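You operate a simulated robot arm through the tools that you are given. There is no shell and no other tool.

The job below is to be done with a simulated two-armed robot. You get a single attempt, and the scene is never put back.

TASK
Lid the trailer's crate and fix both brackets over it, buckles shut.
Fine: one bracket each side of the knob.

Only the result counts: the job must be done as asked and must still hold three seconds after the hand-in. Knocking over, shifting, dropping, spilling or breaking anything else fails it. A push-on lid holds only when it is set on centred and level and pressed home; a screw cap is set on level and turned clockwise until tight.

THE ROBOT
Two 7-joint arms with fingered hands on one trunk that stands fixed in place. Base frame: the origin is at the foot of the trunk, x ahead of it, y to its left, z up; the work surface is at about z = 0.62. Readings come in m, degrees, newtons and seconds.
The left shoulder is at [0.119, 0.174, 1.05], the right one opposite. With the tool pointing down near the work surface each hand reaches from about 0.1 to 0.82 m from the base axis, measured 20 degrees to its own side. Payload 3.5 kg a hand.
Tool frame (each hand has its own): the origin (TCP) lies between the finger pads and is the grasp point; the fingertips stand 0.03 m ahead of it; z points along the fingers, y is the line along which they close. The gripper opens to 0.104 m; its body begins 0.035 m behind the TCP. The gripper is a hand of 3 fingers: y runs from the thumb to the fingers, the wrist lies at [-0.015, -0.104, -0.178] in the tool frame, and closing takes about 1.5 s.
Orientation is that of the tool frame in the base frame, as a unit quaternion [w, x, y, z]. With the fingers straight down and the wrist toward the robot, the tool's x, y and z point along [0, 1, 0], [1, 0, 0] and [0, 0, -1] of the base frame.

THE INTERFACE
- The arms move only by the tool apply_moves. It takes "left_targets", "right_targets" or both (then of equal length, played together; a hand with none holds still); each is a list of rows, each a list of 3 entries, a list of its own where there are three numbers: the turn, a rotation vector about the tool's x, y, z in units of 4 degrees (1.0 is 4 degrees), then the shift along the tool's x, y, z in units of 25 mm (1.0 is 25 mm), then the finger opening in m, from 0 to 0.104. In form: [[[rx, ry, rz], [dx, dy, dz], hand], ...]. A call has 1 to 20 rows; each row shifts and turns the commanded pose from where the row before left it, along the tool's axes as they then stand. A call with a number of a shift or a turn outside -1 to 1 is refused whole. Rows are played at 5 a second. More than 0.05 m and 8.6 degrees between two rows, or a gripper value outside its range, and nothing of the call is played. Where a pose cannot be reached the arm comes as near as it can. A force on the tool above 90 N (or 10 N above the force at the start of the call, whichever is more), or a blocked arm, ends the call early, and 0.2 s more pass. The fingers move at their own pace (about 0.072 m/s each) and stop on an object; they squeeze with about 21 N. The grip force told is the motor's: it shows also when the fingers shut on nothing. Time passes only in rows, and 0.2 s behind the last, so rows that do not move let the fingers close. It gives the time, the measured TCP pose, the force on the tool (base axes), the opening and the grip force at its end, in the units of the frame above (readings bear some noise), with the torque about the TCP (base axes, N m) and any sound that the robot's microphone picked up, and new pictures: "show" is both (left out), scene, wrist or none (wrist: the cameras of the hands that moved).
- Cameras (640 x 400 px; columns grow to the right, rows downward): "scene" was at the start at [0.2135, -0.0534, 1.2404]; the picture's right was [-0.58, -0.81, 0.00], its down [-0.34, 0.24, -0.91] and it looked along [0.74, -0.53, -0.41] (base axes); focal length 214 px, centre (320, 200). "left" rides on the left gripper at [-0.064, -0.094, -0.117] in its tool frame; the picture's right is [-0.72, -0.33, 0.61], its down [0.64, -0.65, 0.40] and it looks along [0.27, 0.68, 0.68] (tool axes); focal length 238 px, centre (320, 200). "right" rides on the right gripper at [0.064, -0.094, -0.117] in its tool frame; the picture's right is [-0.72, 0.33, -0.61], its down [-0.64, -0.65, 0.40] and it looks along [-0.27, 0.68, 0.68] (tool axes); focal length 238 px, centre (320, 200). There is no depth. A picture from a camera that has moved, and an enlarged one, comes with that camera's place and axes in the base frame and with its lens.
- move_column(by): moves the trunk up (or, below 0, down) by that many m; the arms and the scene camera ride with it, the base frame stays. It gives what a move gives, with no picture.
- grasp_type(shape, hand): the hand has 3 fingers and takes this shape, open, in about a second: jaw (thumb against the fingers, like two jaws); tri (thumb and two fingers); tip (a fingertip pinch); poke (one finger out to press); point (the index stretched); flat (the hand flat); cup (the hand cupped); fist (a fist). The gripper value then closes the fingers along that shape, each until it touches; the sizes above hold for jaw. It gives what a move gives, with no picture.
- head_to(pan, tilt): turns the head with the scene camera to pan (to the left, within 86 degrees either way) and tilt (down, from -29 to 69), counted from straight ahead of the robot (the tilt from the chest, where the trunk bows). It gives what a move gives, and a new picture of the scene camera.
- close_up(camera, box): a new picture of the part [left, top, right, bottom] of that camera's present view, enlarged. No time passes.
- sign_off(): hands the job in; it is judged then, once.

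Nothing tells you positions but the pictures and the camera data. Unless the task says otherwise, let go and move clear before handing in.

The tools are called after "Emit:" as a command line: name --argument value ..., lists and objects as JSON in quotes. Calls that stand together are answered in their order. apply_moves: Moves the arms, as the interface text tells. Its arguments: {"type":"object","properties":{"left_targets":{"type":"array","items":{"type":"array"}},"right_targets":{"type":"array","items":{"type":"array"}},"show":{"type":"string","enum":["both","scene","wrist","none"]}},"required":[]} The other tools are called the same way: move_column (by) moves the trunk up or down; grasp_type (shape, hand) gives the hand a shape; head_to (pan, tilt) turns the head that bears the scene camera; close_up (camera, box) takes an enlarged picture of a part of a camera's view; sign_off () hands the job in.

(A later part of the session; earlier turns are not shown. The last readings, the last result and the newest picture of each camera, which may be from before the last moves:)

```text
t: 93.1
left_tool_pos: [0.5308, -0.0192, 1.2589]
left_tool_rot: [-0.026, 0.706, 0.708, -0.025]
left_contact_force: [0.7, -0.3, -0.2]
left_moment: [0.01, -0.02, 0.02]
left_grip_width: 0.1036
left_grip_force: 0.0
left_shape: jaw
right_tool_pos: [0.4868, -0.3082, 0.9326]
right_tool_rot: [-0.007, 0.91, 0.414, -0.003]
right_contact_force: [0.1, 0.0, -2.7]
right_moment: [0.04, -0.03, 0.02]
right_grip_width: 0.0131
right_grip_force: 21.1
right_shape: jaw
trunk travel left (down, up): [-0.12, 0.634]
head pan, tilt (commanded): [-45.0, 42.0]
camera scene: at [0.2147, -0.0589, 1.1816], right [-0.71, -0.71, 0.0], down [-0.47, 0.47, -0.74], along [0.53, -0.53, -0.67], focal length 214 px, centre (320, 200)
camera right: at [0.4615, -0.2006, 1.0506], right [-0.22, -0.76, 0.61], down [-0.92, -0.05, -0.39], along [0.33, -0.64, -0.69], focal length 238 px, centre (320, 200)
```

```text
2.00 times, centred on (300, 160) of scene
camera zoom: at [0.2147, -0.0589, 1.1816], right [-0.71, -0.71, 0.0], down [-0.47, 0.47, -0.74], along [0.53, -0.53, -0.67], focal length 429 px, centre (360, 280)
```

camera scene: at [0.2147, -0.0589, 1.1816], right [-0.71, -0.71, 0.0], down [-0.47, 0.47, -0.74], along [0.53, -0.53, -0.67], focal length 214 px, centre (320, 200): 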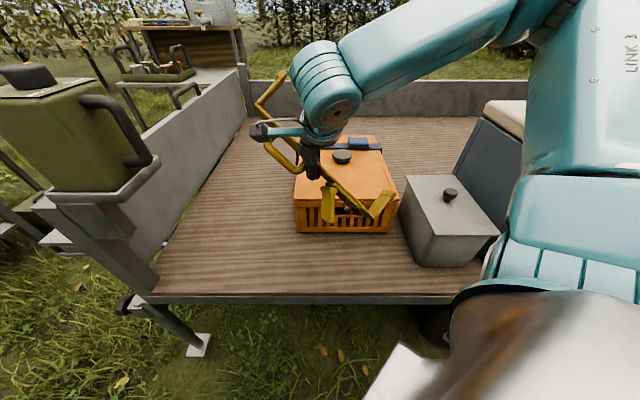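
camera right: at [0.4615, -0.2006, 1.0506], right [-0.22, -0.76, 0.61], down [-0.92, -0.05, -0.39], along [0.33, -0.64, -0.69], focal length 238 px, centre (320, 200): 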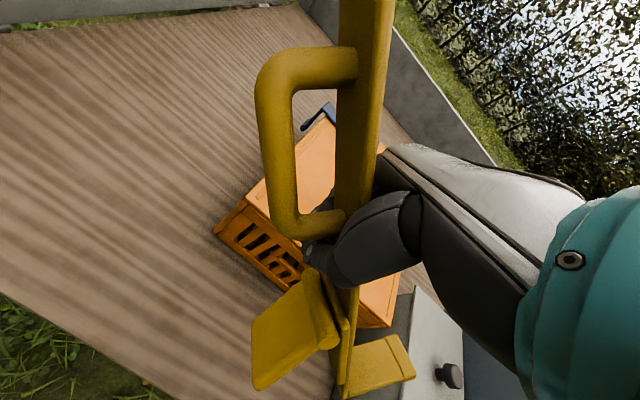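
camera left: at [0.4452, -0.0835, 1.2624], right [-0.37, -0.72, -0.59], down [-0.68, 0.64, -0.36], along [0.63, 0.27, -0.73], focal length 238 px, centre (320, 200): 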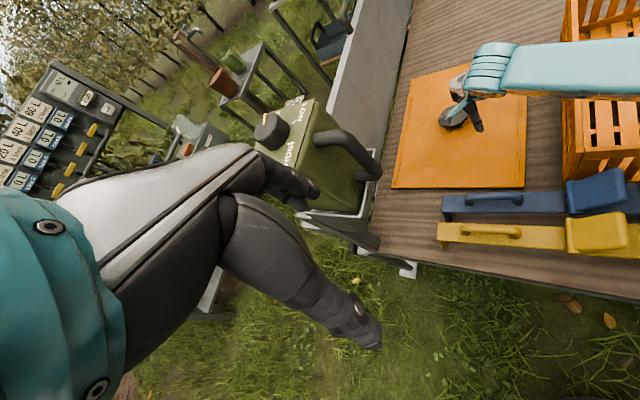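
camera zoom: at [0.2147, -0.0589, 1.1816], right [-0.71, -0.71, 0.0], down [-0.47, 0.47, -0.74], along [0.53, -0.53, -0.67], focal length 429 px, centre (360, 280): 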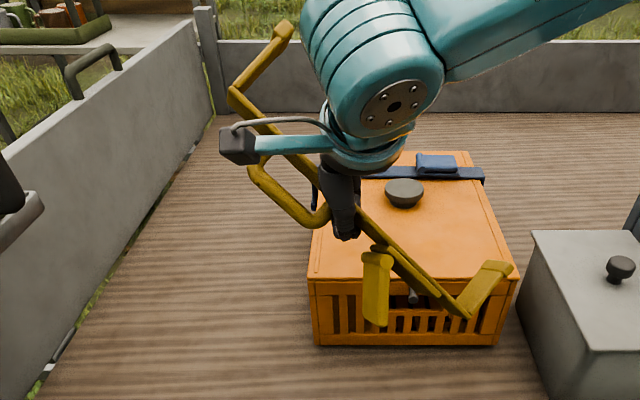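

The bracket hangs skewed, legs pointing up and away. I'll tilt the hand back (fingers towards me) so the bracket lies flat on its side in the air, which would let me lay it down and regrasp it properly.

Emit:
apply_moves --right_targets '[[[1, 0, 0], [0, 0, 0], 0.0], [[1, 0, 0], [0, 0, 0], 0.0], [[1, 0, 0], [0, 0, 0], 0.0], [[1, 0, 0], [0, 0, 0], 0.0], [[1, 0, 0], [0, 0, 0], 0.0], [[1, 0, 0], [0, 0, 0], 0.0], [[1, 0, 0], [0, 0, 0], 0.0], [[1, 0, 0], [0, 0, 0], 0.0], [[1, 0, 0], [0, 0, 0], 0.0], [[1, 0, 0], [0, 0, 0], 0.0], [[0, 0, 0], [0, 0, 0], 0.0]]'

Emit:
close_up --camera "scene" --box '[180, 60, 420, 260]'

```text
t: 95.5
left_tool_pos: [0.5304, -0.0193, 1.259]
left_tool_rot: [-0.026, 0.706, 0.707, -0.026]
left_contact_force: [-0.5, -1.1, 0.0]
left_moment: [-0.01, 0.02, 0.01]
left_grip_width: 0.1037
left_grip_force: 0.0
left_shape: jaw
right_tool_pos: [0.4877, -0.3098, 0.9327]
right_tool_rot: [-0.318, 0.853, 0.388, -0.145]
right_contact_force: [-0.2, 0.1, -1.4]
right_moment: [0.03, -0.04, -0.01]
right_grip_width: 0.0133
right_grip_force: 20.8
right_shape: jaw
trunk travel left (down, up): [-0.12, 0.634]
head pan, tilt (commanded): [-45.0, 42.0]
camera scene: at [0.2145, -0.0588, 1.1817], right [-0.71, -0.71, 0.0], down [-0.47, 0.47, -0.74], along [0.53, -0.53, -0.67], focal length 214 px, centre (320, 200)
camera right: at [0.5355, -0.2646, 1.0828], right [0.02, -0.97, 0.25], down [-0.99, 0.01, 0.12], along [-0.12, -0.25, -0.96], focal length 238 px, centre (320, 200)
```

scene: 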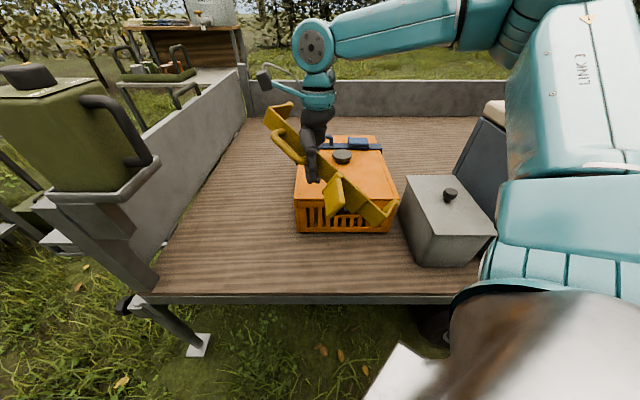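
right: 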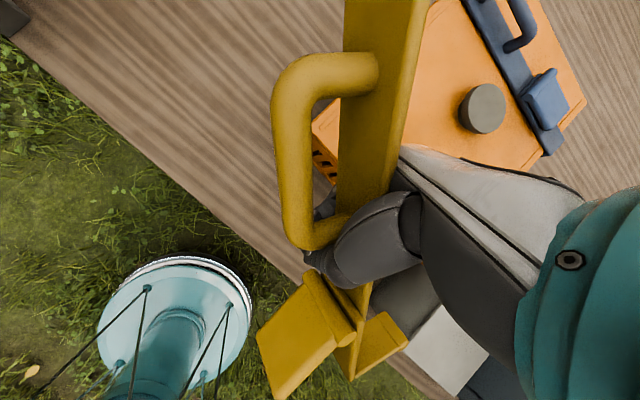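

```text
2.00 times, centred on (300, 160) of scene
camera zoom: at [0.2145, -0.0588, 1.1817], right [-0.71, -0.71, 0.0], down [-0.47, 0.47, -0.74], along [0.53, -0.53, -0.67], focal length 429 px, centre (360, 280)
```

zoom: 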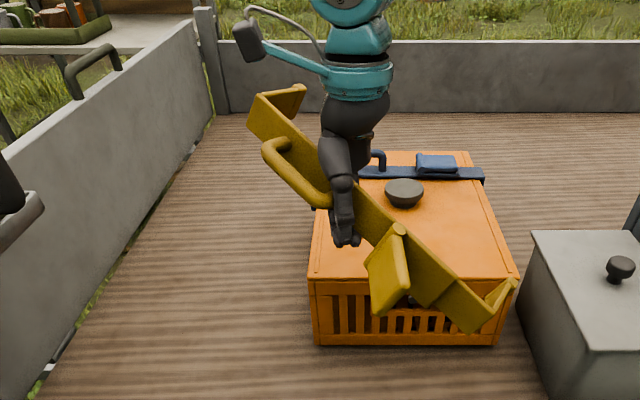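

The back-tilt of 40° was reached easily and the bracket now lies flat on its side in the air. I'll test how much further the hand can tilt, since about 90° would let me stand the bracket upright after a regrasp.

Emit:
apply_moves --right_targets '[[[1, 0, 0], [0, 0, 0], 0.0], [[1, 0, 0], [0, 0, 0], 0.0], [[1, 0, 0], [0, 0, 0], 0.0], [[1, 0, 0], [0, 0, 0], 0.0], [[1, 0, 0], [0, 0, 0], 0.0], [[1, 0, 0], [0, 0, 0], 0.0], [[1, 0, 0], [0, 0, 0], 0.0], [[1, 0, 0], [0, 0, 0], 0.0], [[0, 0, 0], [0, 0, 0], 0.0]]' --show "scene"

```text
t: 97.5
left_tool_pos: [0.5292, -0.0185, 1.2594]
left_tool_rot: [-0.026, 0.706, 0.707, -0.026]
left_contact_force: [0.1, -0.1, 0.2]
left_moment: [-0.01, 0.02, 0.0]
left_grip_width: 0.1038
left_grip_force: 0.1
left_shape: jaw
right_tool_pos: [0.4882, -0.3085, 0.9318]
right_tool_rot: [-0.541, 0.732, 0.334, -0.246]
right_contact_force: [0.2, -0.2, -2.8]
right_moment: [0.04, -0.03, 0.03]
right_grip_width: 0.0133
right_grip_force: 20.9
right_shape: jaw
trunk travel left (down, up): [-0.12, 0.634]
head pan, tilt (commanded): [-45.0, 42.0]
camera scene: at [0.2145, -0.0588, 1.1817], right [-0.71, -0.71, 0.0], down [-0.47, 0.47, -0.74], along [0.53, -0.53, -0.67], focal length 214 px, centre (320, 200)
```

scene: 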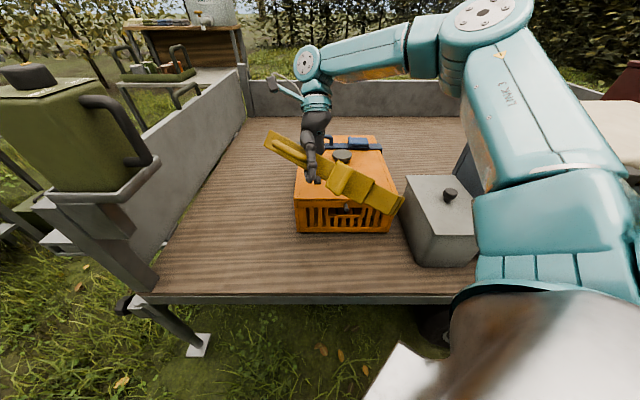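

The hand reaches 72° back-tilt, so uprighting after a regrasp is feasible. I'll return to the tilt where the bracket lies flat on its side and lower it towards a clear part of the bed, left of the crate.

Emit:
apply_moves --right_targets '[[[-1, 0, 0], [0, 0, 0], 0.0], [[-1, 0, 0], [0, 0, 0], 0.0], [[-1, 0, 0], [0, 0, 0], 0.0], [[-1, 0, 0], [0, 0, 0], 0.0], [[-1, 0, 0], [0, 0, 0], 0.0], [[-1, 0, 0], [0, 0, 0], 0.0], [[-0.5, 0, 0], [0, 0, 0], 0.0], [[0, 0, 0], [0.286, 0.818, 0.798], 0.0], [[0, 0, 0], [0.286, 0.818, 0.798], 0.0], [[0, 0, 0], [0.286, 0.818, 0.798], 0.0], [[0, 0, 0], [0.286, 0.818, 0.798], 0.0], [[0, 0, 0], [0.286, 0.818, 0.798], 0.0], [[0, 0, 0], [0.286, 0.818, 0.798], 0.0], [[0, 0, 0], [0, 0, 0], 0.0]]'

Emit:
close_up --camera "scene" --box '[190, 110, 370, 290]'

```text
t: 100.5
left_tool_pos: [0.5303, -0.0182, 1.2584]
left_tool_rot: [-0.026, 0.706, 0.707, -0.027]
left_contact_force: [0.7, -0.6, 0.3]
left_moment: [0.02, 0.03, 0.02]
left_grip_width: 0.1035
left_grip_force: 0.0
left_shape: jaw
right_tool_pos: [0.5144, -0.2741, 0.7603]
right_tool_rot: [-0.363, 0.835, 0.38, -0.164]
right_contact_force: [0.5, 0.1, -1.2]
right_moment: [0.04, 0.0, -0.03]
right_grip_width: 0.0134
right_grip_force: 21.4
right_shape: jaw
trunk travel left (down, up): [-0.12, 0.634]
head pan, tilt (commanded): [-45.0, 42.0]
camera scene: at [0.2145, -0.0587, 1.1817], right [-0.71, -0.71, 0.0], down [-0.47, 0.47, -0.74], along [0.53, -0.53, -0.67], focal length 214 px, centre (320, 200)
camera right: at [0.5727, -0.24, 0.91], right [0.03, -0.98, 0.18], down [-0.98, 0.0, 0.2], along [-0.2, -0.18, -0.96], focal length 238 px, centre (320, 200)
```

scene: 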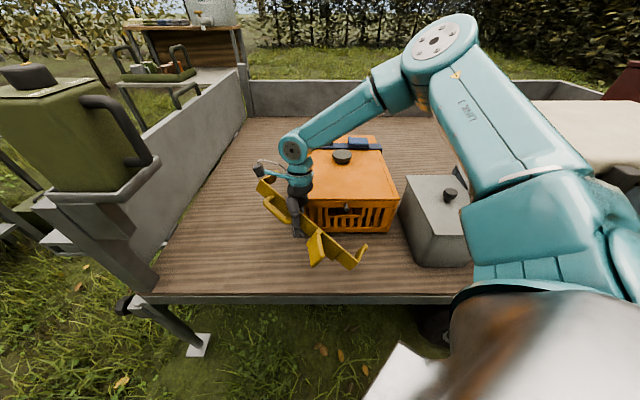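
right: 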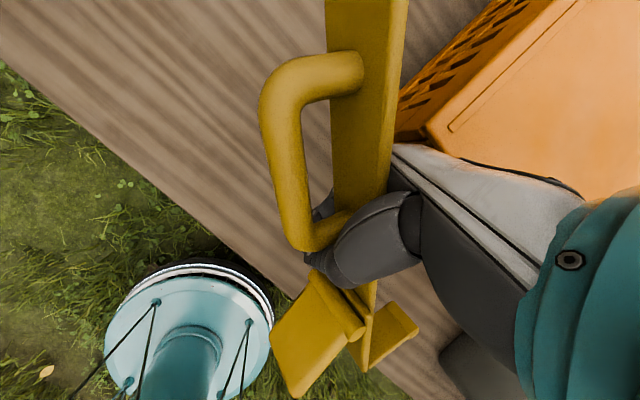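

```text
2.22 times, centred on (280, 200) of scene
camera zoom: at [0.2145, -0.0587, 1.1817], right [-0.71, -0.71, 0.0], down [-0.47, 0.47, -0.74], along [0.53, -0.53, -0.67], focal length 477 px, centre (409, 200)
```

zoom: 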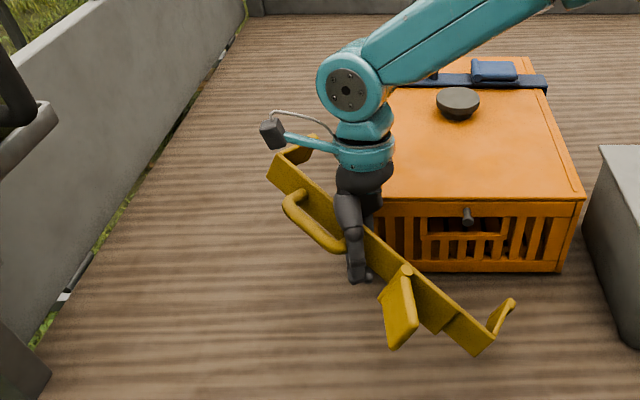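

The bracket's near end is close to the bed's edge, so I'll shift about 4 cm further onto the bed while lowering.

Emit:
apply_moves --right_targets '[[[0, 0, 0], [0.293, 0.7, 0.277], 0.0], [[0, 0, 0], [0.293, 0.7, 0.277], 0.0], [[0, 0, 0], [0.293, 0.7, 0.277], 0.0], [[0, 0, 0], [0.293, 0.7, 0.277], 0.0], [[0, 0, 0], [0, 0, 0], 0.0]]'

Emit:
close_up --camera "scene" --box '[190, 110, 370, 290]'

```text
t: 101.7
left_tool_pos: [0.5292, -0.0198, 1.2595]
left_tool_rot: [-0.027, 0.706, 0.708, -0.026]
left_contact_force: [0.0, 0.1, 0.0]
left_moment: [-0.01, 0.0, -0.02]
left_grip_width: 0.1036
left_grip_force: 0.0
left_shape: jaw
right_tool_pos: [0.5527, -0.2714, 0.6899]
right_tool_rot: [-0.362, 0.836, 0.379, -0.164]
right_contact_force: [-1.4, 2.4, -1.6]
right_moment: [-0.01, 0.02, -0.03]
right_grip_width: 0.0132
right_grip_force: 20.6
right_shape: jaw
trunk travel left (down, up): [-0.12, 0.634]
head pan, tilt (commanded): [-45.0, 42.0]
camera scene: at [0.2145, -0.0586, 1.1817], right [-0.71, -0.71, 0.0], down [-0.47, 0.47, -0.74], along [0.53, -0.53, -0.67], focal length 214 px, centre (320, 200)
camera right: at [0.6128, -0.2368, 0.8396], right [0.03, -0.98, 0.18], down [-0.98, 0.0, 0.2], along [-0.2, -0.18, -0.96], focal length 238 px, centre (320, 200)
```

scene: 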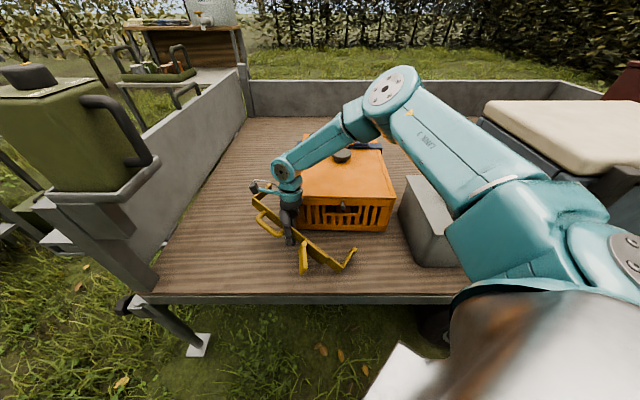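
right: 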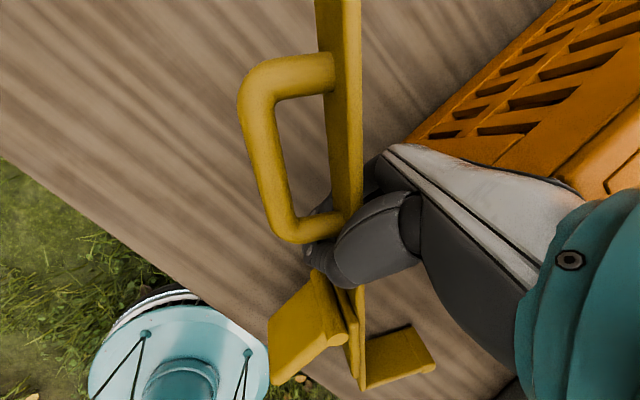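

```text
2.22 times, centred on (280, 200) of scene
camera zoom: at [0.2145, -0.0586, 1.1817], right [-0.71, -0.71, 0.0], down [-0.47, 0.47, -0.74], along [0.53, -0.53, -0.67], focal length 477 px, centre (409, 200)
```

zoom: 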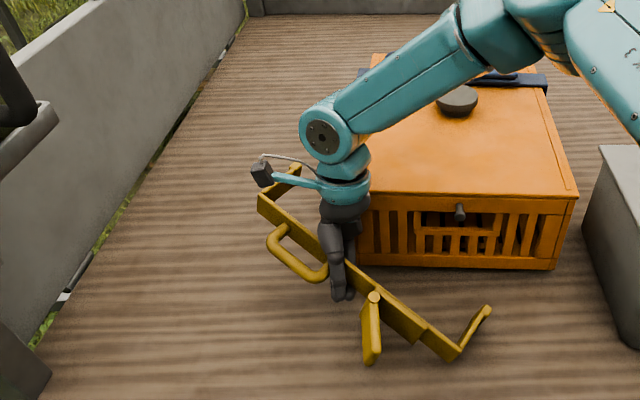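

The bracket has begun touching the bed and is squaring up onto its side. I'll lower further in small steps.

Emit:
apply_moves --right_targets '[[[0, 0, 0], [0, 0.29, 0.273], 0.0], [[0, 0, 0], [0, 0.29, 0.273], 0.0], [[0, 0, 0], [0, 0, 0], 0.0]]'

Emit:
close_up --camera "scene" --box '[210, 150, 350, 290]'

```text
t: 102.5
left_tool_pos: [0.5302, -0.0199, 1.2594]
left_tool_rot: [-0.026, 0.706, 0.708, -0.026]
left_contact_force: [-0.2, -0.1, 0.4]
left_moment: [0.0, -0.02, -0.01]
left_grip_width: 0.1036
left_grip_force: 0.0
left_shape: jaw
right_tool_pos: [0.5537, -0.2703, 0.6711]
right_tool_rot: [-0.361, 0.835, 0.38, -0.165]
right_contact_force: [-0.9, 0.5, -0.9]
right_moment: [-0.06, -0.02, -0.04]
right_grip_width: 0.0133
right_grip_force: 21.0
right_shape: jaw
trunk travel left (down, up): [-0.12, 0.634]
head pan, tilt (commanded): [-45.0, 42.0]
camera scene: at [0.2145, -0.0587, 1.1817], right [-0.71, -0.71, 0.0], down [-0.47, 0.47, -0.74], along [0.53, -0.53, -0.67], focal length 214 px, centre (320, 200)
camera right: at [0.6125, -0.2368, 0.8202], right [0.03, -0.98, 0.18], down [-0.98, 0.0, 0.2], along [-0.2, -0.18, -0.96], focal length 238 px, centre (320, 200)
```

scene: 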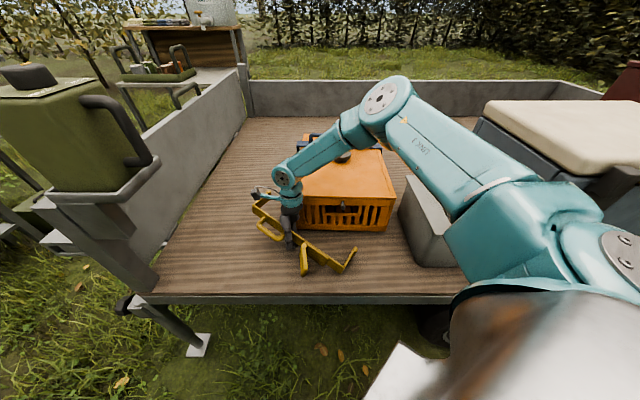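
right: 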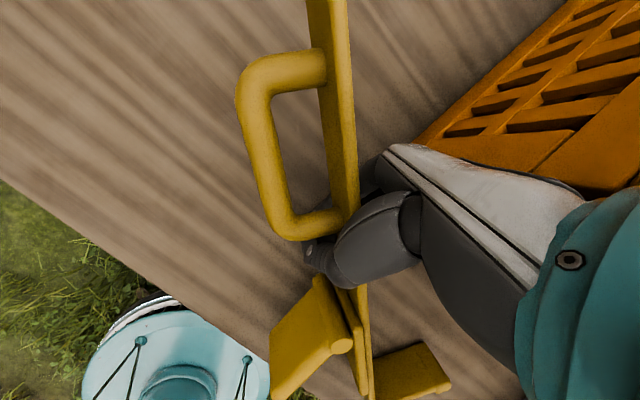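

```text
2.86 times, centred on (280, 220) of scene
camera zoom: at [0.2145, -0.0587, 1.1817], right [-0.71, -0.71, 0.0], down [-0.47, 0.47, -0.74], along [0.53, -0.53, -0.67], focal length 613 px, centre (434, 143)
```

zoom: 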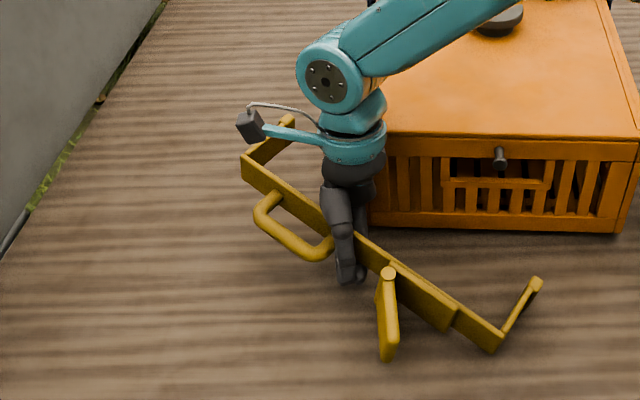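

The hand is passing close to the crate's corner, so I'll shift about 2.5 cm left before the final lowering.

Emit:
apply_moves --right_targets '[[[0, 0, 0], [0.5, -0.1, -0.14], 0.0], [[0, 0, 0], [0.5, 0, 0], 0.0], [[0, 0, 0], [0, 0.29, 0.273], 0.0], [[0, 0, 0], [0, 0.15, 0.137], 0.0], [[0, 0, 0], [0, 0, 0], 0.0]]'

Emit:
close_up --camera "scene" --box '[210, 150, 350, 290]'

```text
t: 103.7
left_tool_pos: [0.529, -0.0198, 1.2599]
left_tool_rot: [-0.026, 0.706, 0.707, -0.025]
left_contact_force: [0.0, 0.0, -0.6]
left_moment: [0.01, -0.01, 0.01]
left_grip_width: 0.1037
left_grip_force: 0.0
left_shape: jaw
right_tool_pos: [0.5698, -0.2532, 0.6596]
right_tool_rot: [-0.362, 0.835, 0.381, -0.164]
right_contact_force: [-0.7, 0.6, -0.9]
right_moment: [-0.02, 0.02, -0.01]
right_grip_width: 0.0133
right_grip_force: 21.3
right_shape: jaw
trunk travel left (down, up): [-0.12, 0.634]
head pan, tilt (commanded): [-45.0, 42.0]
camera scene: at [0.2146, -0.0588, 1.1817], right [-0.71, -0.71, 0.0], down [-0.47, 0.47, -0.74], along [0.53, -0.53, -0.67], focal length 214 px, centre (320, 200)
camera right: at [0.6296, -0.2186, 0.8097], right [0.03, -0.98, 0.18], down [-0.98, 0.0, 0.2], along [-0.2, -0.18, -0.96], focal length 238 px, centre (320, 200)
```

scene: 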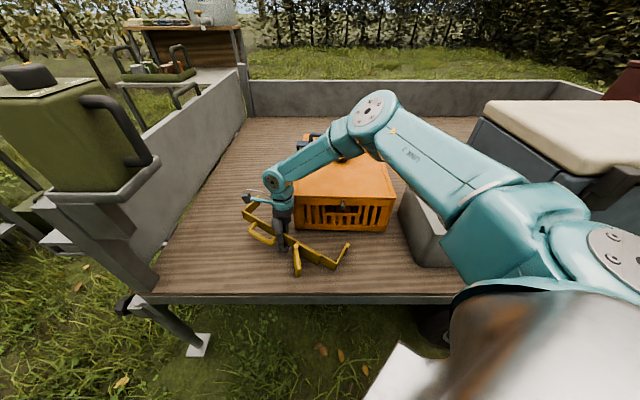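
right: 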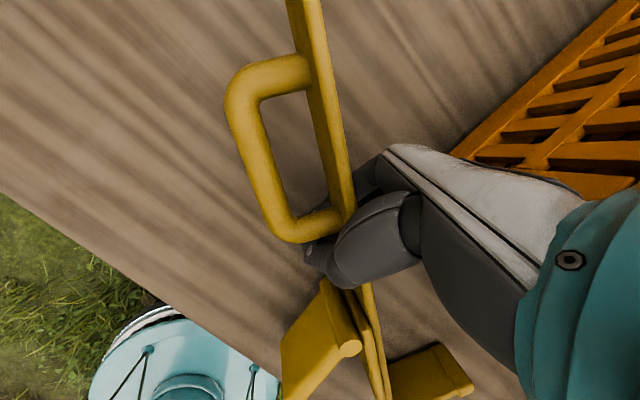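

```text
2.86 times, centred on (280, 220) of scene
camera zoom: at [0.2146, -0.0588, 1.1817], right [-0.71, -0.71, 0.0], down [-0.47, 0.47, -0.74], along [0.53, -0.53, -0.67], focal length 613 px, centre (434, 143)
```

zoom: 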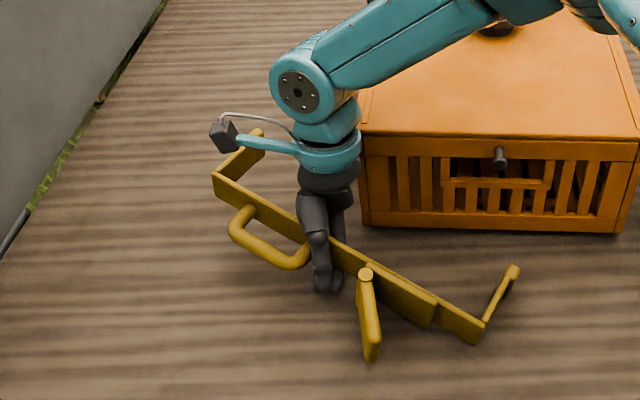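

It's almost fully resting on the bed. I'll lower 5 mm more and open gently.

Emit:
apply_moves --right_targets '[[[0, 0, 0], [0, 0.146, 0.137], 0.0], [[0, 0, 0], [0, 0, 0], 0.0], [[0, 0, 0], [0, 0, 0], 0.02], [[0, 0, 0], [0, 0, 0], 0.03], [[0, 0, 0], [0, 0, 0], 0.04], [[0, 0, 0], [0, 0, 0], 0.05], [[0, 0, 0], [0, 0, 0], 0.06], [[0, 0, 0], [0, 0, 0], 0.06]]'

Emit:
close_up --camera "scene" --box '[210, 150, 350, 290]'

```text
t: 105.5
left_tool_pos: [0.5278, -0.0171, 1.2611]
left_tool_rot: [-0.025, 0.706, 0.707, -0.027]
left_contact_force: [-0.3, -0.2, -0.3]
left_moment: [0.0, -0.03, 0.02]
left_grip_width: 0.1038
left_grip_force: 0.0
left_shape: jaw
right_tool_pos: [0.5677, -0.2511, 0.6602]
right_tool_rot: [-0.361, 0.836, 0.381, -0.162]
right_contact_force: [-6.6, 6.3, 24.7]
right_moment: [-0.05, 0.2, -0.08]
right_grip_width: 0.0484
right_grip_force: 0.0
right_shape: jaw
trunk travel left (down, up): [-0.12, 0.634]
head pan, tilt (commanded): [-45.0, 42.0]
camera scene: at [0.212, -0.0575, 1.1824], right [-0.71, -0.71, 0.0], down [-0.47, 0.47, -0.74], along [0.53, -0.53, -0.67], focal length 214 px, centre (320, 200)
camera right: at [0.6266, -0.2179, 0.8094], right [0.03, -0.98, 0.18], down [-0.98, 0.0, 0.19], along [-0.19, -0.18, -0.96], focal length 238 px, centre (320, 200)
```

scene: 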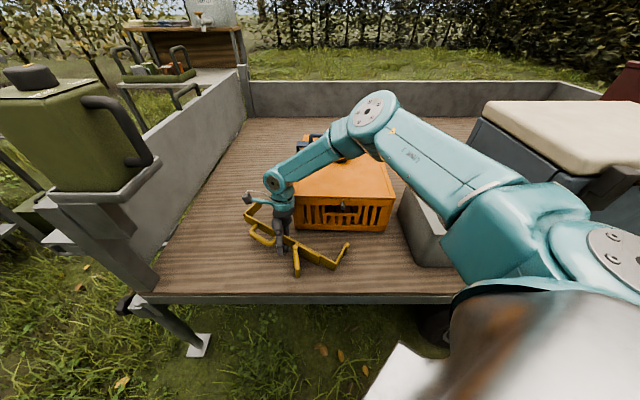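
right: 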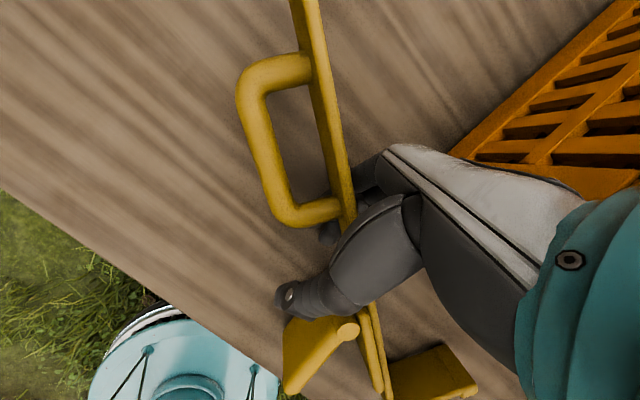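

```text
2.86 times, centred on (280, 220) of scene
camera zoom: at [0.212, -0.0575, 1.1824], right [-0.71, -0.71, 0.0], down [-0.47, 0.47, -0.74], along [0.53, -0.53, -0.67], focal length 613 px, centre (434, 143)
```

zoom: 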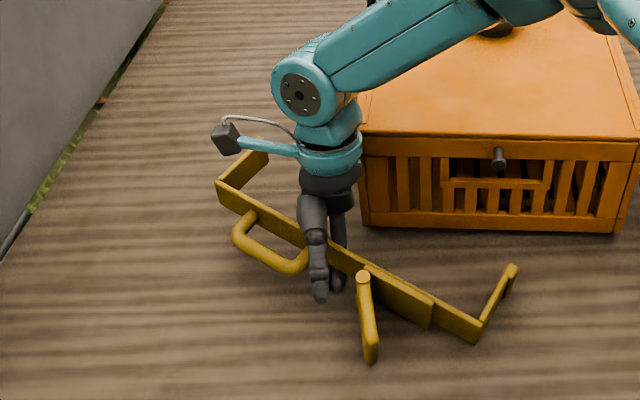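

The bracket rests on its side. Before withdrawing I need to see how the fingers straddle the strap, so I'll look closely.

Emit:
close_up --camera "right" --box '[220, 130, 420, 350]'

Emit:
close_up --camera "scene" --box '[260, 190, 310, 240]'

Emit:
close_up --camera "left" --box '[400, 60, 640, 300]'

```text
1.82 times, centred on (320, 240) of right
camera zoom: at [0.6266, -0.2179, 0.8094], right [0.03, -0.98, 0.18], down [-0.98, 0.0, 0.19], along [-0.19, -0.18, -0.96], focal length 433 px, centre (320, 127)
```

zoom: 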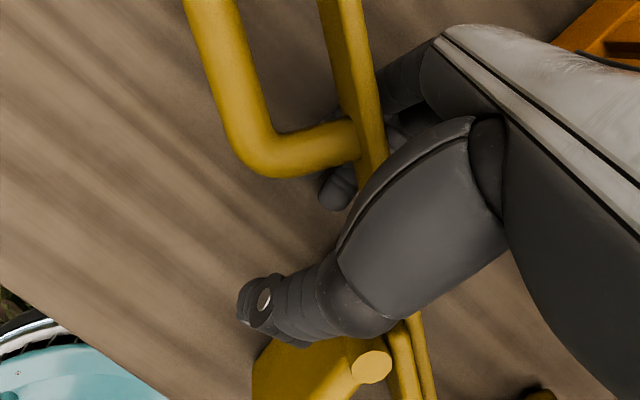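

```text
8.00 times, centred on (285, 215) of scene
camera zoom: at [0.212, -0.0575, 1.1824], right [-0.71, -0.71, 0.0], down [-0.47, 0.47, -0.74], along [0.53, -0.53, -0.67], focal length 1716 px, centre (600, 80)
```

zoom: 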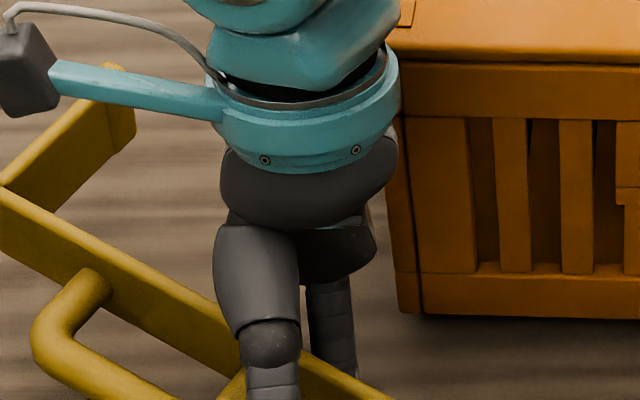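

```text
1.67 times, centred on (520, 180) of left
camera zoom: at [0.4422, -0.0824, 1.3835], right [-0.37, -0.72, -0.59], down [-0.68, 0.64, -0.36], along [0.63, 0.27, -0.73], focal length 397 px, centre (-13, 233)
```

zoom: 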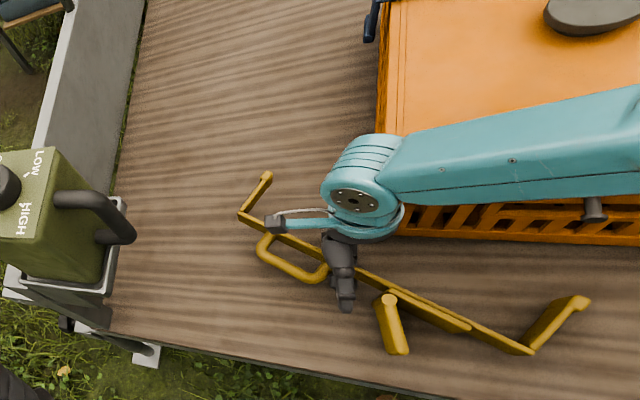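

The fingers reach under the strap's lower edge with the thumb in front, so the clean way out is back along the finger direction. I'll withdraw that way.

Emit:
apply_moves --right_targets '[[[0, 0, 0], [0.05, 0, -0.3], 0.06], [[0, 0, 0], [0.1, 0, -0.6], 0.06], [[0, 0, 0], [0.1, 0, -0.8], 0.06], [[0, 0, 0], [0.1, 0, -0.8], 0.06], [[0, 0, 0], [0.1, 0, -0.8], 0.06], [[0, 0, 0], [0, 0, 0], 0.06]]'

Emit:
close_up --camera "scene" --box '[210, 150, 350, 290]'

```text
t: 106.9
left_tool_pos: [0.5304, -0.02, 1.2591]
left_tool_rot: [-0.026, 0.706, 0.708, -0.025]
left_contact_force: [-0.3, 0.9, 0.8]
left_moment: [-0.02, 0.0, -0.03]
left_grip_width: 0.1035
left_grip_force: 0.1
left_shape: jaw
right_tool_pos: [0.6151, -0.2869, 0.7164]
right_tool_rot: [-0.361, 0.836, 0.38, -0.163]
right_contact_force: [-1.1, -0.2, -0.6]
right_moment: [-0.01, 0.01, 0.01]
right_grip_width: 0.0605
right_grip_force: 0.1
right_shape: jaw
right hand out of reach, approached as far as the arm can: row 3, 5
trunk travel left (down, up): [-0.12, 0.634]
head pan, tilt (commanded): [-45.0, 42.0]
camera scene: at [0.2146, -0.0588, 1.1816], right [-0.71, -0.71, 0.0], down [-0.47, 0.47, -0.74], along [0.53, -0.53, -0.67], focal length 214 px, centre (320, 200)
camera right: at [0.674, -0.2522, 0.8654], right [0.03, -0.98, 0.18], down [-0.98, 0.0, 0.2], along [-0.19, -0.18, -0.96], focal length 238 px, centre (320, 200)
```

scene: 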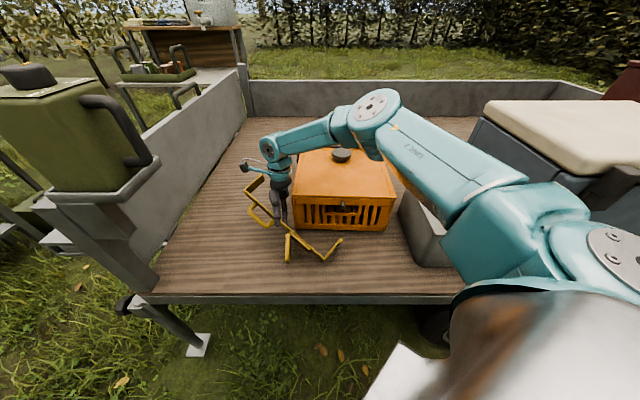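
right: 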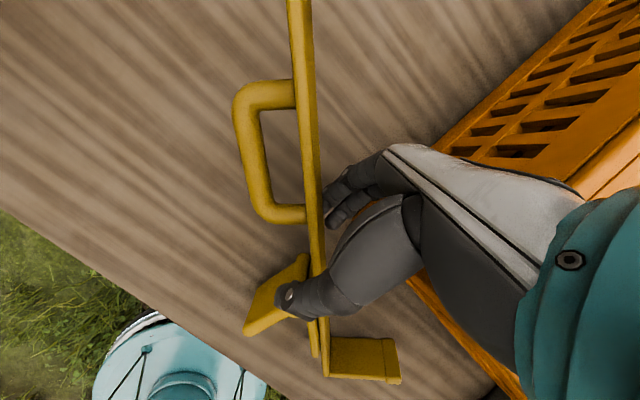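

```text
2.86 times, centred on (280, 220) of scene
camera zoom: at [0.2146, -0.0588, 1.1816], right [-0.71, -0.71, 0.0], down [-0.47, 0.47, -0.74], along [0.53, -0.53, -0.67], focal length 613 px, centre (434, 143)
```

zoom: 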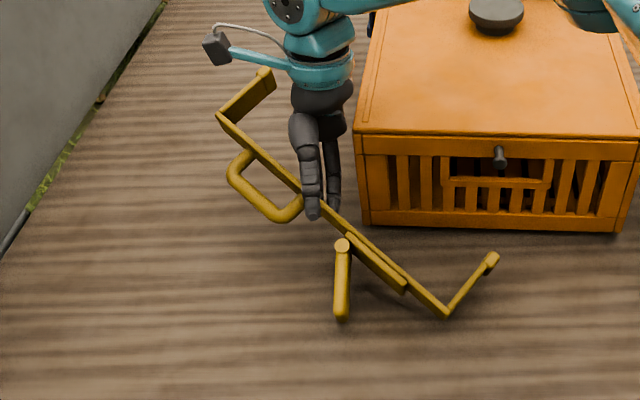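

The hand is nearly out; the bracket slid about 4 cm but still lies on its side. I'll go straight up now and bring the hand vertical again.

Emit:
apply_moves --right_targets '[[[0, 0, 0], [0, -0.3, -0.27], 0.06], [[0, 0, 0], [0, -0.585, -0.547], 0.06], [[0, 0, 0], [0, -0.585, -0.547], 0.06], [[0, 0, 0], [0, -0.585, -0.547], 0.06], [[0, 0, 0], [0, -0.585, -0.547], 0.06], [[0, 0, 0], [0, -0.585, -0.547], 0.06], [[0, 0, 0], [0, -0.585, -0.547], 0.06], [[-1, 0, 0], [0, 0, 0], 0.06], [[-1, 0, 0], [0, 0, 0], 0.06], [[-1, 0, 0], [0, 0, 0], 0.06], [[-1, 0, 0], [0, 0, 0], 0.06], [[-1, 0, 0], [0, 0, 0], 0.06], [[-1, 0, 0], [0, 0, 0], 0.06], [[-1, 0, 0], [0, 0, 0], 0.06], [[-1, 0, 0], [0, 0, 0], 0.06], [[-1, 0, 0], [0, 0, 0], 0.06], [[-1, 0, 0], [0, 0, 0], 0.06], [[-1, 0, 0], [0, 0, 0], 0.06], [[-0.7, 0, 0], [0, 0, 0], 0.06], [[0, 0, 0], [0, 0, 0], 0.06]]'

Emit:
close_up --camera "scene" --box '[210, 150, 350, 290]'

Emit:
close_up --camera "right" --box '[0, 60, 420, 400]'

```text
t: 111.1
left_tool_pos: [0.5291, -0.019, 1.2595]
left_tool_rot: [-0.026, 0.706, 0.708, -0.026]
left_contact_force: [-0.8, -0.1, -0.4]
left_moment: [0.03, 0.03, 0.0]
left_grip_width: 0.1037
left_grip_force: 0.2
left_shape: jaw
right_tool_pos: [0.6155, -0.2848, 0.8459]
right_tool_rot: [0.001, 0.91, 0.414, 0.0]
right_contact_force: [-1.0, 0.5, 0.2]
right_moment: [-0.02, 0.0, 0.02]
right_grip_width: 0.0598
right_grip_force: 0.1
right_shape: jaw
trunk travel left (down, up): [-0.12, 0.634]
head pan, tilt (commanded): [-45.0, 42.0]
camera scene: at [0.2145, -0.0587, 1.1817], right [-0.71, -0.71, 0.0], down [-0.47, 0.47, -0.74], along [0.53, -0.53, -0.67], focal length 214 px, centre (320, 200)
camera right: at [0.5875, -0.1756, 0.9636], right [-0.23, -0.76, 0.61], down [-0.91, -0.05, -0.41], along [0.34, -0.65, -0.68], focal length 238 px, centre (320, 200)
```

scene: 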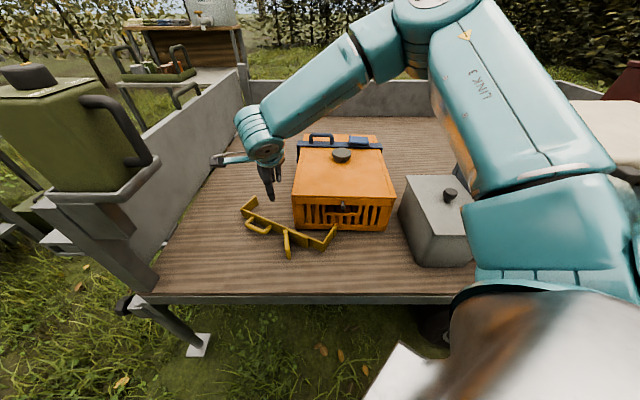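
right: 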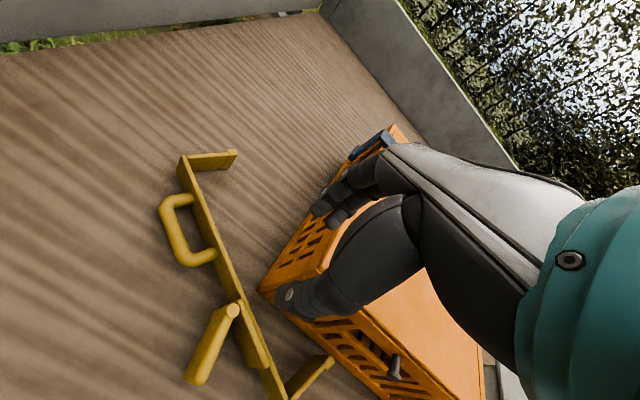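

```text
2.86 times, centred on (280, 220) of scene
camera zoom: at [0.2145, -0.0587, 1.1817], right [-0.71, -0.71, 0.0], down [-0.47, 0.47, -0.74], along [0.53, -0.53, -0.67], focal length 613 px, centre (434, 143)
```

zoom: 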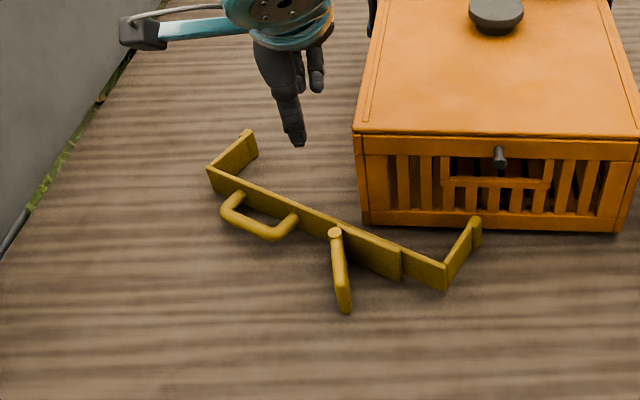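

```text
1.18 times, centred on (210, 230) of right
camera zoom: at [0.5875, -0.1756, 0.9636], right [-0.23, -0.76, 0.61], down [-0.91, -0.05, -0.41], along [0.34, -0.65, -0.68], focal length 280 px, centre (449, 165)
```

zoom: 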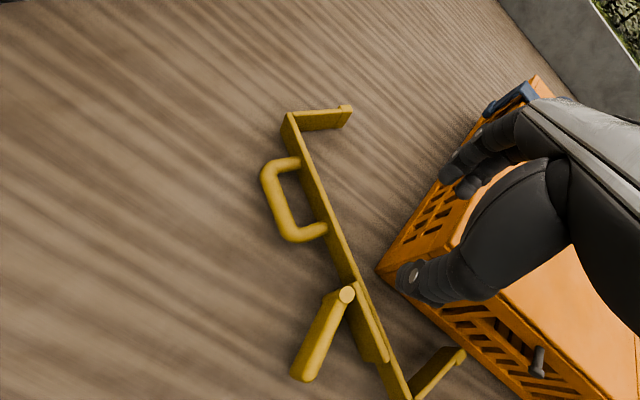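

The yellow bracket now lies flat on its side with its legs pointing at about -72° and the handle to the left-near side. I'll turn the hand so its closing axis matches, centre over the free strap span and come down close.

Emit:
apply_moves --right_targets '[[[0, 0, 0.965], [0, 0, 0], 0.06], [[0, 0, 0.965], [0, 0, 0], 0.06], [[0, 0, 0.965], [0, 0, 0], 0.06], [[0, 0, 0.965], [0, 0, 0], 0.06], [[0, 0, 0.965], [0, 0, 0], 0.06], [[0, 0, 0.965], [0, 0, 0], 0.06], [[0, 0, 0.965], [0, 0, 0], 0.06], [[0, 0, 0.965], [0, 0, 0], 0.06], [[0, 0, 0], [0.42, 0.416, 0], 0.06], [[0, 0, 0], [0, 0, 0.9], 0.06], [[0, 0, 0], [0, 0, 0.9], 0.06], [[0, 0, 0], [0, 0, 0.9], 0.06], [[0, 0, 0], [0, 0, 0.9], 0.06], [[0, 0, 0], [0, 0, 0.9], 0.06], [[0, 0, 0], [0, 0, 0], 0.06]]'

Emit:
close_up --camera "scene" --box '[230, 170, 350, 270]'

Emit:
close_up --camera "right" --box '[120, 100, 440, 400]'

```text
t: 114.3
left_tool_pos: [0.5309, -0.0197, 1.2596]
left_tool_rot: [-0.026, 0.706, 0.707, -0.026]
left_contact_force: [-0.3, 0.5, 0.5]
left_moment: [-0.01, 0.0, 0.0]
left_grip_width: 0.1035
left_grip_force: 0.0
left_shape: jaw
right_tool_pos: [0.6247, -0.2964, 0.7376]
right_tool_rot: [0.0, 0.988, 0.157, 0.0]
right_contact_force: [3.6, 3.4, 0.7]
right_moment: [-0.18, 0.07, 0.17]
right_grip_width: 0.0596
right_grip_force: 0.0
right_shape: jaw
right hand out of reach, approached as far as the arm can: row 14
trunk travel left (down, up): [-0.12, 0.634]
head pan, tilt (commanded): [-45.0, 42.0]
camera scene: at [0.2145, -0.0584, 1.1817], right [-0.71, -0.71, 0.0], down [-0.47, 0.47, -0.74], along [0.53, -0.53, -0.67], focal length 214 px, centre (320, 200)
camera right: at [0.6567, -0.1877, 0.8546], right [-0.58, -0.53, 0.61], down [-0.81, 0.42, -0.41], along [-0.04, -0.73, -0.68], focal length 238 px, centre (320, 200)
```

scene: 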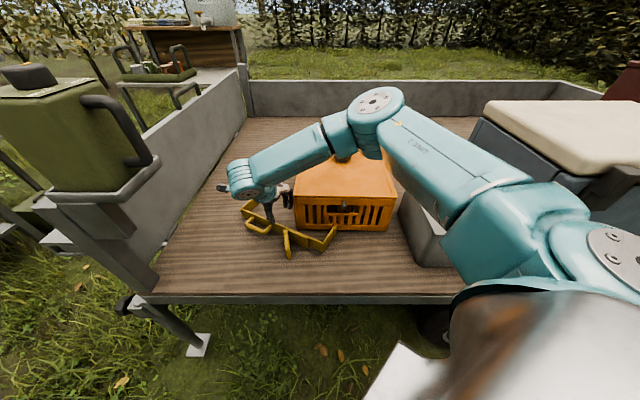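
right: 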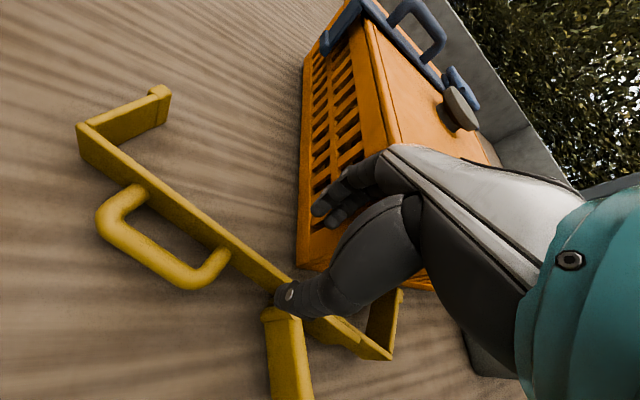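

```text
4.00 times, centred on (290, 220) of scene
camera zoom: at [0.2145, -0.0584, 1.1817], right [-0.71, -0.71, 0.0], down [-0.47, 0.47, -0.74], along [0.53, -0.53, -0.67], focal length 858 px, centre (440, 120)
```

zoom: 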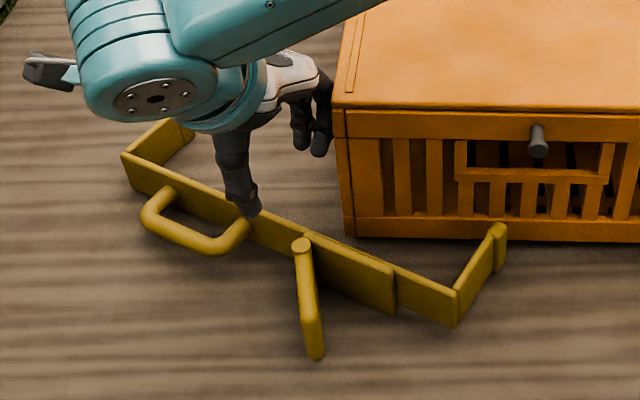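

```text
1.33 times, centred on (280, 250) of right
camera zoom: at [0.6567, -0.1877, 0.8546], right [-0.58, -0.53, 0.61], down [-0.81, 0.42, -0.41], along [-0.04, -0.73, -0.68], focal length 318 px, centre (373, 133)
```

zoom: 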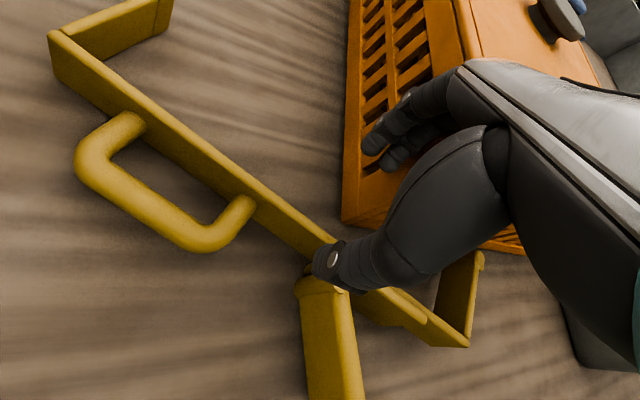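

My fingers are brushing the crate's left side here (about 5 N), so the bracket is too close to it. I'll go back up at once and check the crate.

Emit:
apply_moves --right_targets '[[[0, 0, 0], [0, -0.1, -0.5], 0.06], [[0, 0, 0], [0, -0.3, -0.9], 0.06], [[0, 0, 0], [0, 0, -0.9], 0.03], [[0, 0, 0], [0, 0, -0.5], 0.0], [[0, 0, 0], [0, 0, 0], 0.0], [[0, 0, 0], [0, 0, 0], 0.0]]'

Emit:
close_up --camera "scene" --box '[230, 120, 410, 270]'

```text
t: 115.7
left_tool_pos: [0.5292, -0.0199, 1.2592]
left_tool_rot: [-0.026, 0.706, 0.707, -0.026]
left_contact_force: [0.4, -0.4, -0.4]
left_moment: [0.0, -0.03, -0.03]
left_grip_width: 0.1036
left_grip_force: 0.1
left_shape: jaw
right_tool_pos: [0.6212, -0.2871, 0.8076]
right_tool_rot: [0.0, 0.988, 0.156, 0.0]
right_contact_force: [-0.5, 1.0, -1.6]
right_moment: [0.03, 0.03, -0.02]
right_grip_width: 0.0002
right_grip_force: 21.4
right_shape: jaw
trunk travel left (down, up): [-0.12, 0.634]
head pan, tilt (commanded): [-45.0, 42.0]
camera scene: at [0.2145, -0.0587, 1.1817], right [-0.71, -0.71, 0.0], down [-0.47, 0.47, -0.74], along [0.53, -0.53, -0.67], focal length 214 px, centre (320, 200)
camera right: at [0.6534, -0.1782, 0.9245], right [-0.58, -0.53, 0.61], down [-0.81, 0.42, -0.4], along [-0.04, -0.73, -0.68], focal length 238 px, centre (320, 200)
```

scene: 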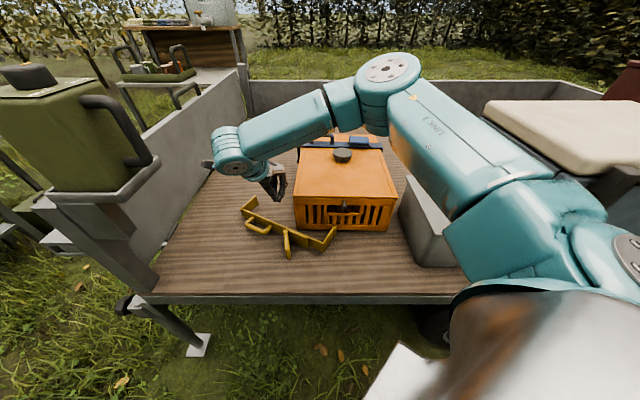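
right: 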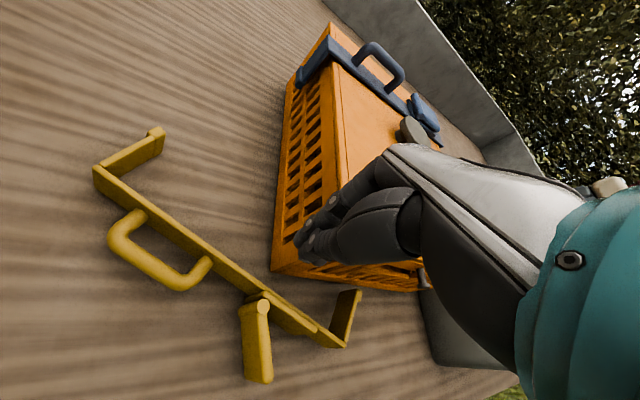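

```text
2.67 times, centred on (320, 195) of scene
camera zoom: at [0.2145, -0.0587, 1.1817], right [-0.71, -0.71, 0.0], down [-0.47, 0.47, -0.74], along [0.53, -0.53, -0.67], focal length 572 px, centre (320, 213)
```

zoom: 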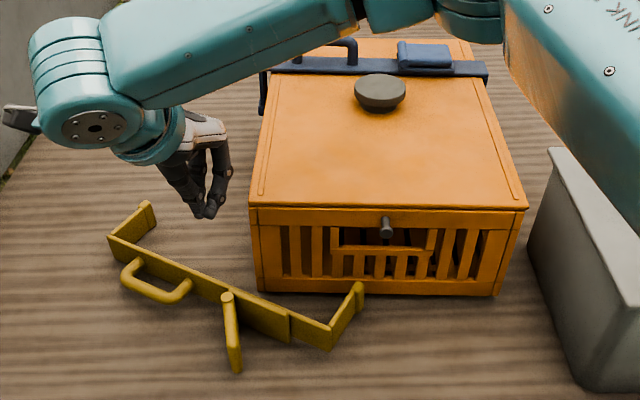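

The crate looks fine and the bracket hasn't moved. I'll use my closed fingertips on its leg side to slide it away from the crate first.

Emit:
apply_moves --right_targets '[[[0, 0, 0], [0.378, 0.824, 0], 0.0], [[0, 0, 0], [0.378, 0.824, 0], 0.0], [[0, 0, 0], [0, 0, 0.9], 0.0], [[0, 0, 0], [0, 0, 0.9], 0.0], [[0, 0, 0], [0, 0, 0.9], 0.0], [[0, 0, 0], [0, 0, 0.9], 0.0], [[0, 0, 0], [0, 0, 0.9], 0.0], [[0, 0, 0], [0, 0, 0.9], 0.0], [[0, 0, 0], [0, 0, 0], 0.0]]'

Emit:
close_up --camera "scene" --box '[230, 160, 350, 270]'

```text
t: 117.7
left_tool_pos: [0.5301, -0.0195, 1.2592]
left_tool_rot: [-0.027, 0.706, 0.707, -0.026]
left_contact_force: [0.3, -0.3, 0.9]
left_moment: [0.02, -0.02, -0.01]
left_grip_width: 0.1038
left_grip_force: 0.1
left_shape: jaw
right_tool_pos: [0.6259, -0.3391, 0.6895]
right_tool_rot: [-0.001, 0.987, 0.158, 0.0]
right_contact_force: [2.4, 2.6, -0.1]
right_moment: [-0.03, 0.11, 0.07]
right_grip_width: 0.0
right_grip_force: 21.0
right_shape: jaw
right hand out of reach, approached as far as the arm can: row 5, 6, 7, 8
trunk travel left (down, up): [-0.12, 0.634]
head pan, tilt (commanded): [-45.0, 42.0]
camera scene: at [0.2146, -0.0586, 1.1817], right [-0.71, -0.71, 0.0], down [-0.47, 0.47, -0.74], along [0.53, -0.53, -0.67], focal length 214 px, centre (320, 200)
camera right: at [0.6592, -0.2306, 0.8074], right [-0.58, -0.53, 0.61], down [-0.81, 0.42, -0.4], along [-0.04, -0.73, -0.68], focal length 238 px, centre (320, 200)
```

scene: 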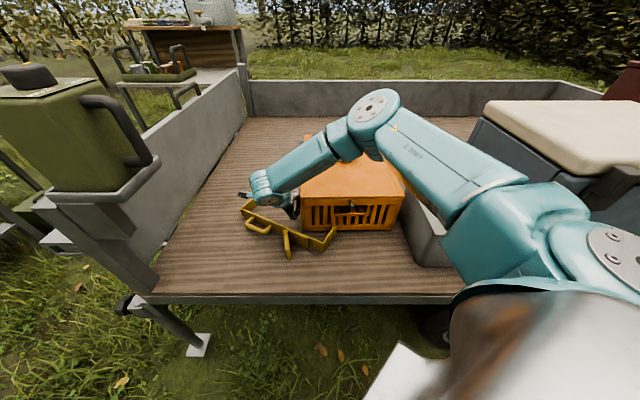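
right: 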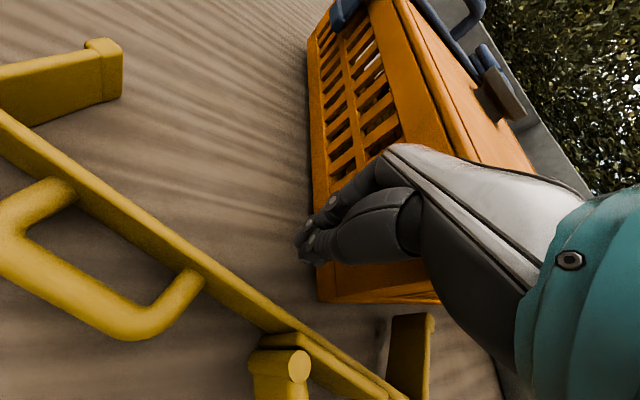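

```text
3.64 times, centred on (290, 215) of scene
camera zoom: at [0.2146, -0.0586, 1.1817], right [-0.71, -0.71, 0.0], down [-0.47, 0.47, -0.74], along [0.53, -0.53, -0.67], focal length 780 px, centre (429, 146)
```

zoom: 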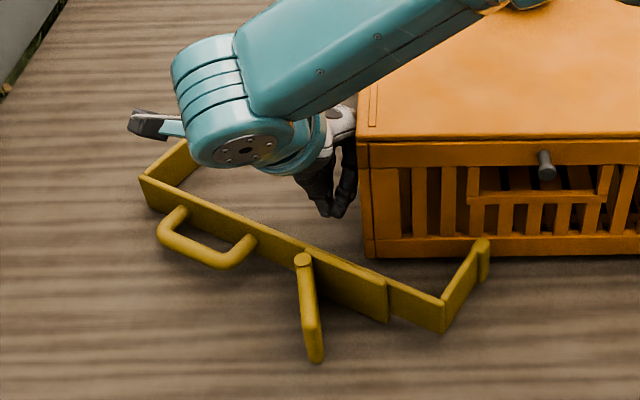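

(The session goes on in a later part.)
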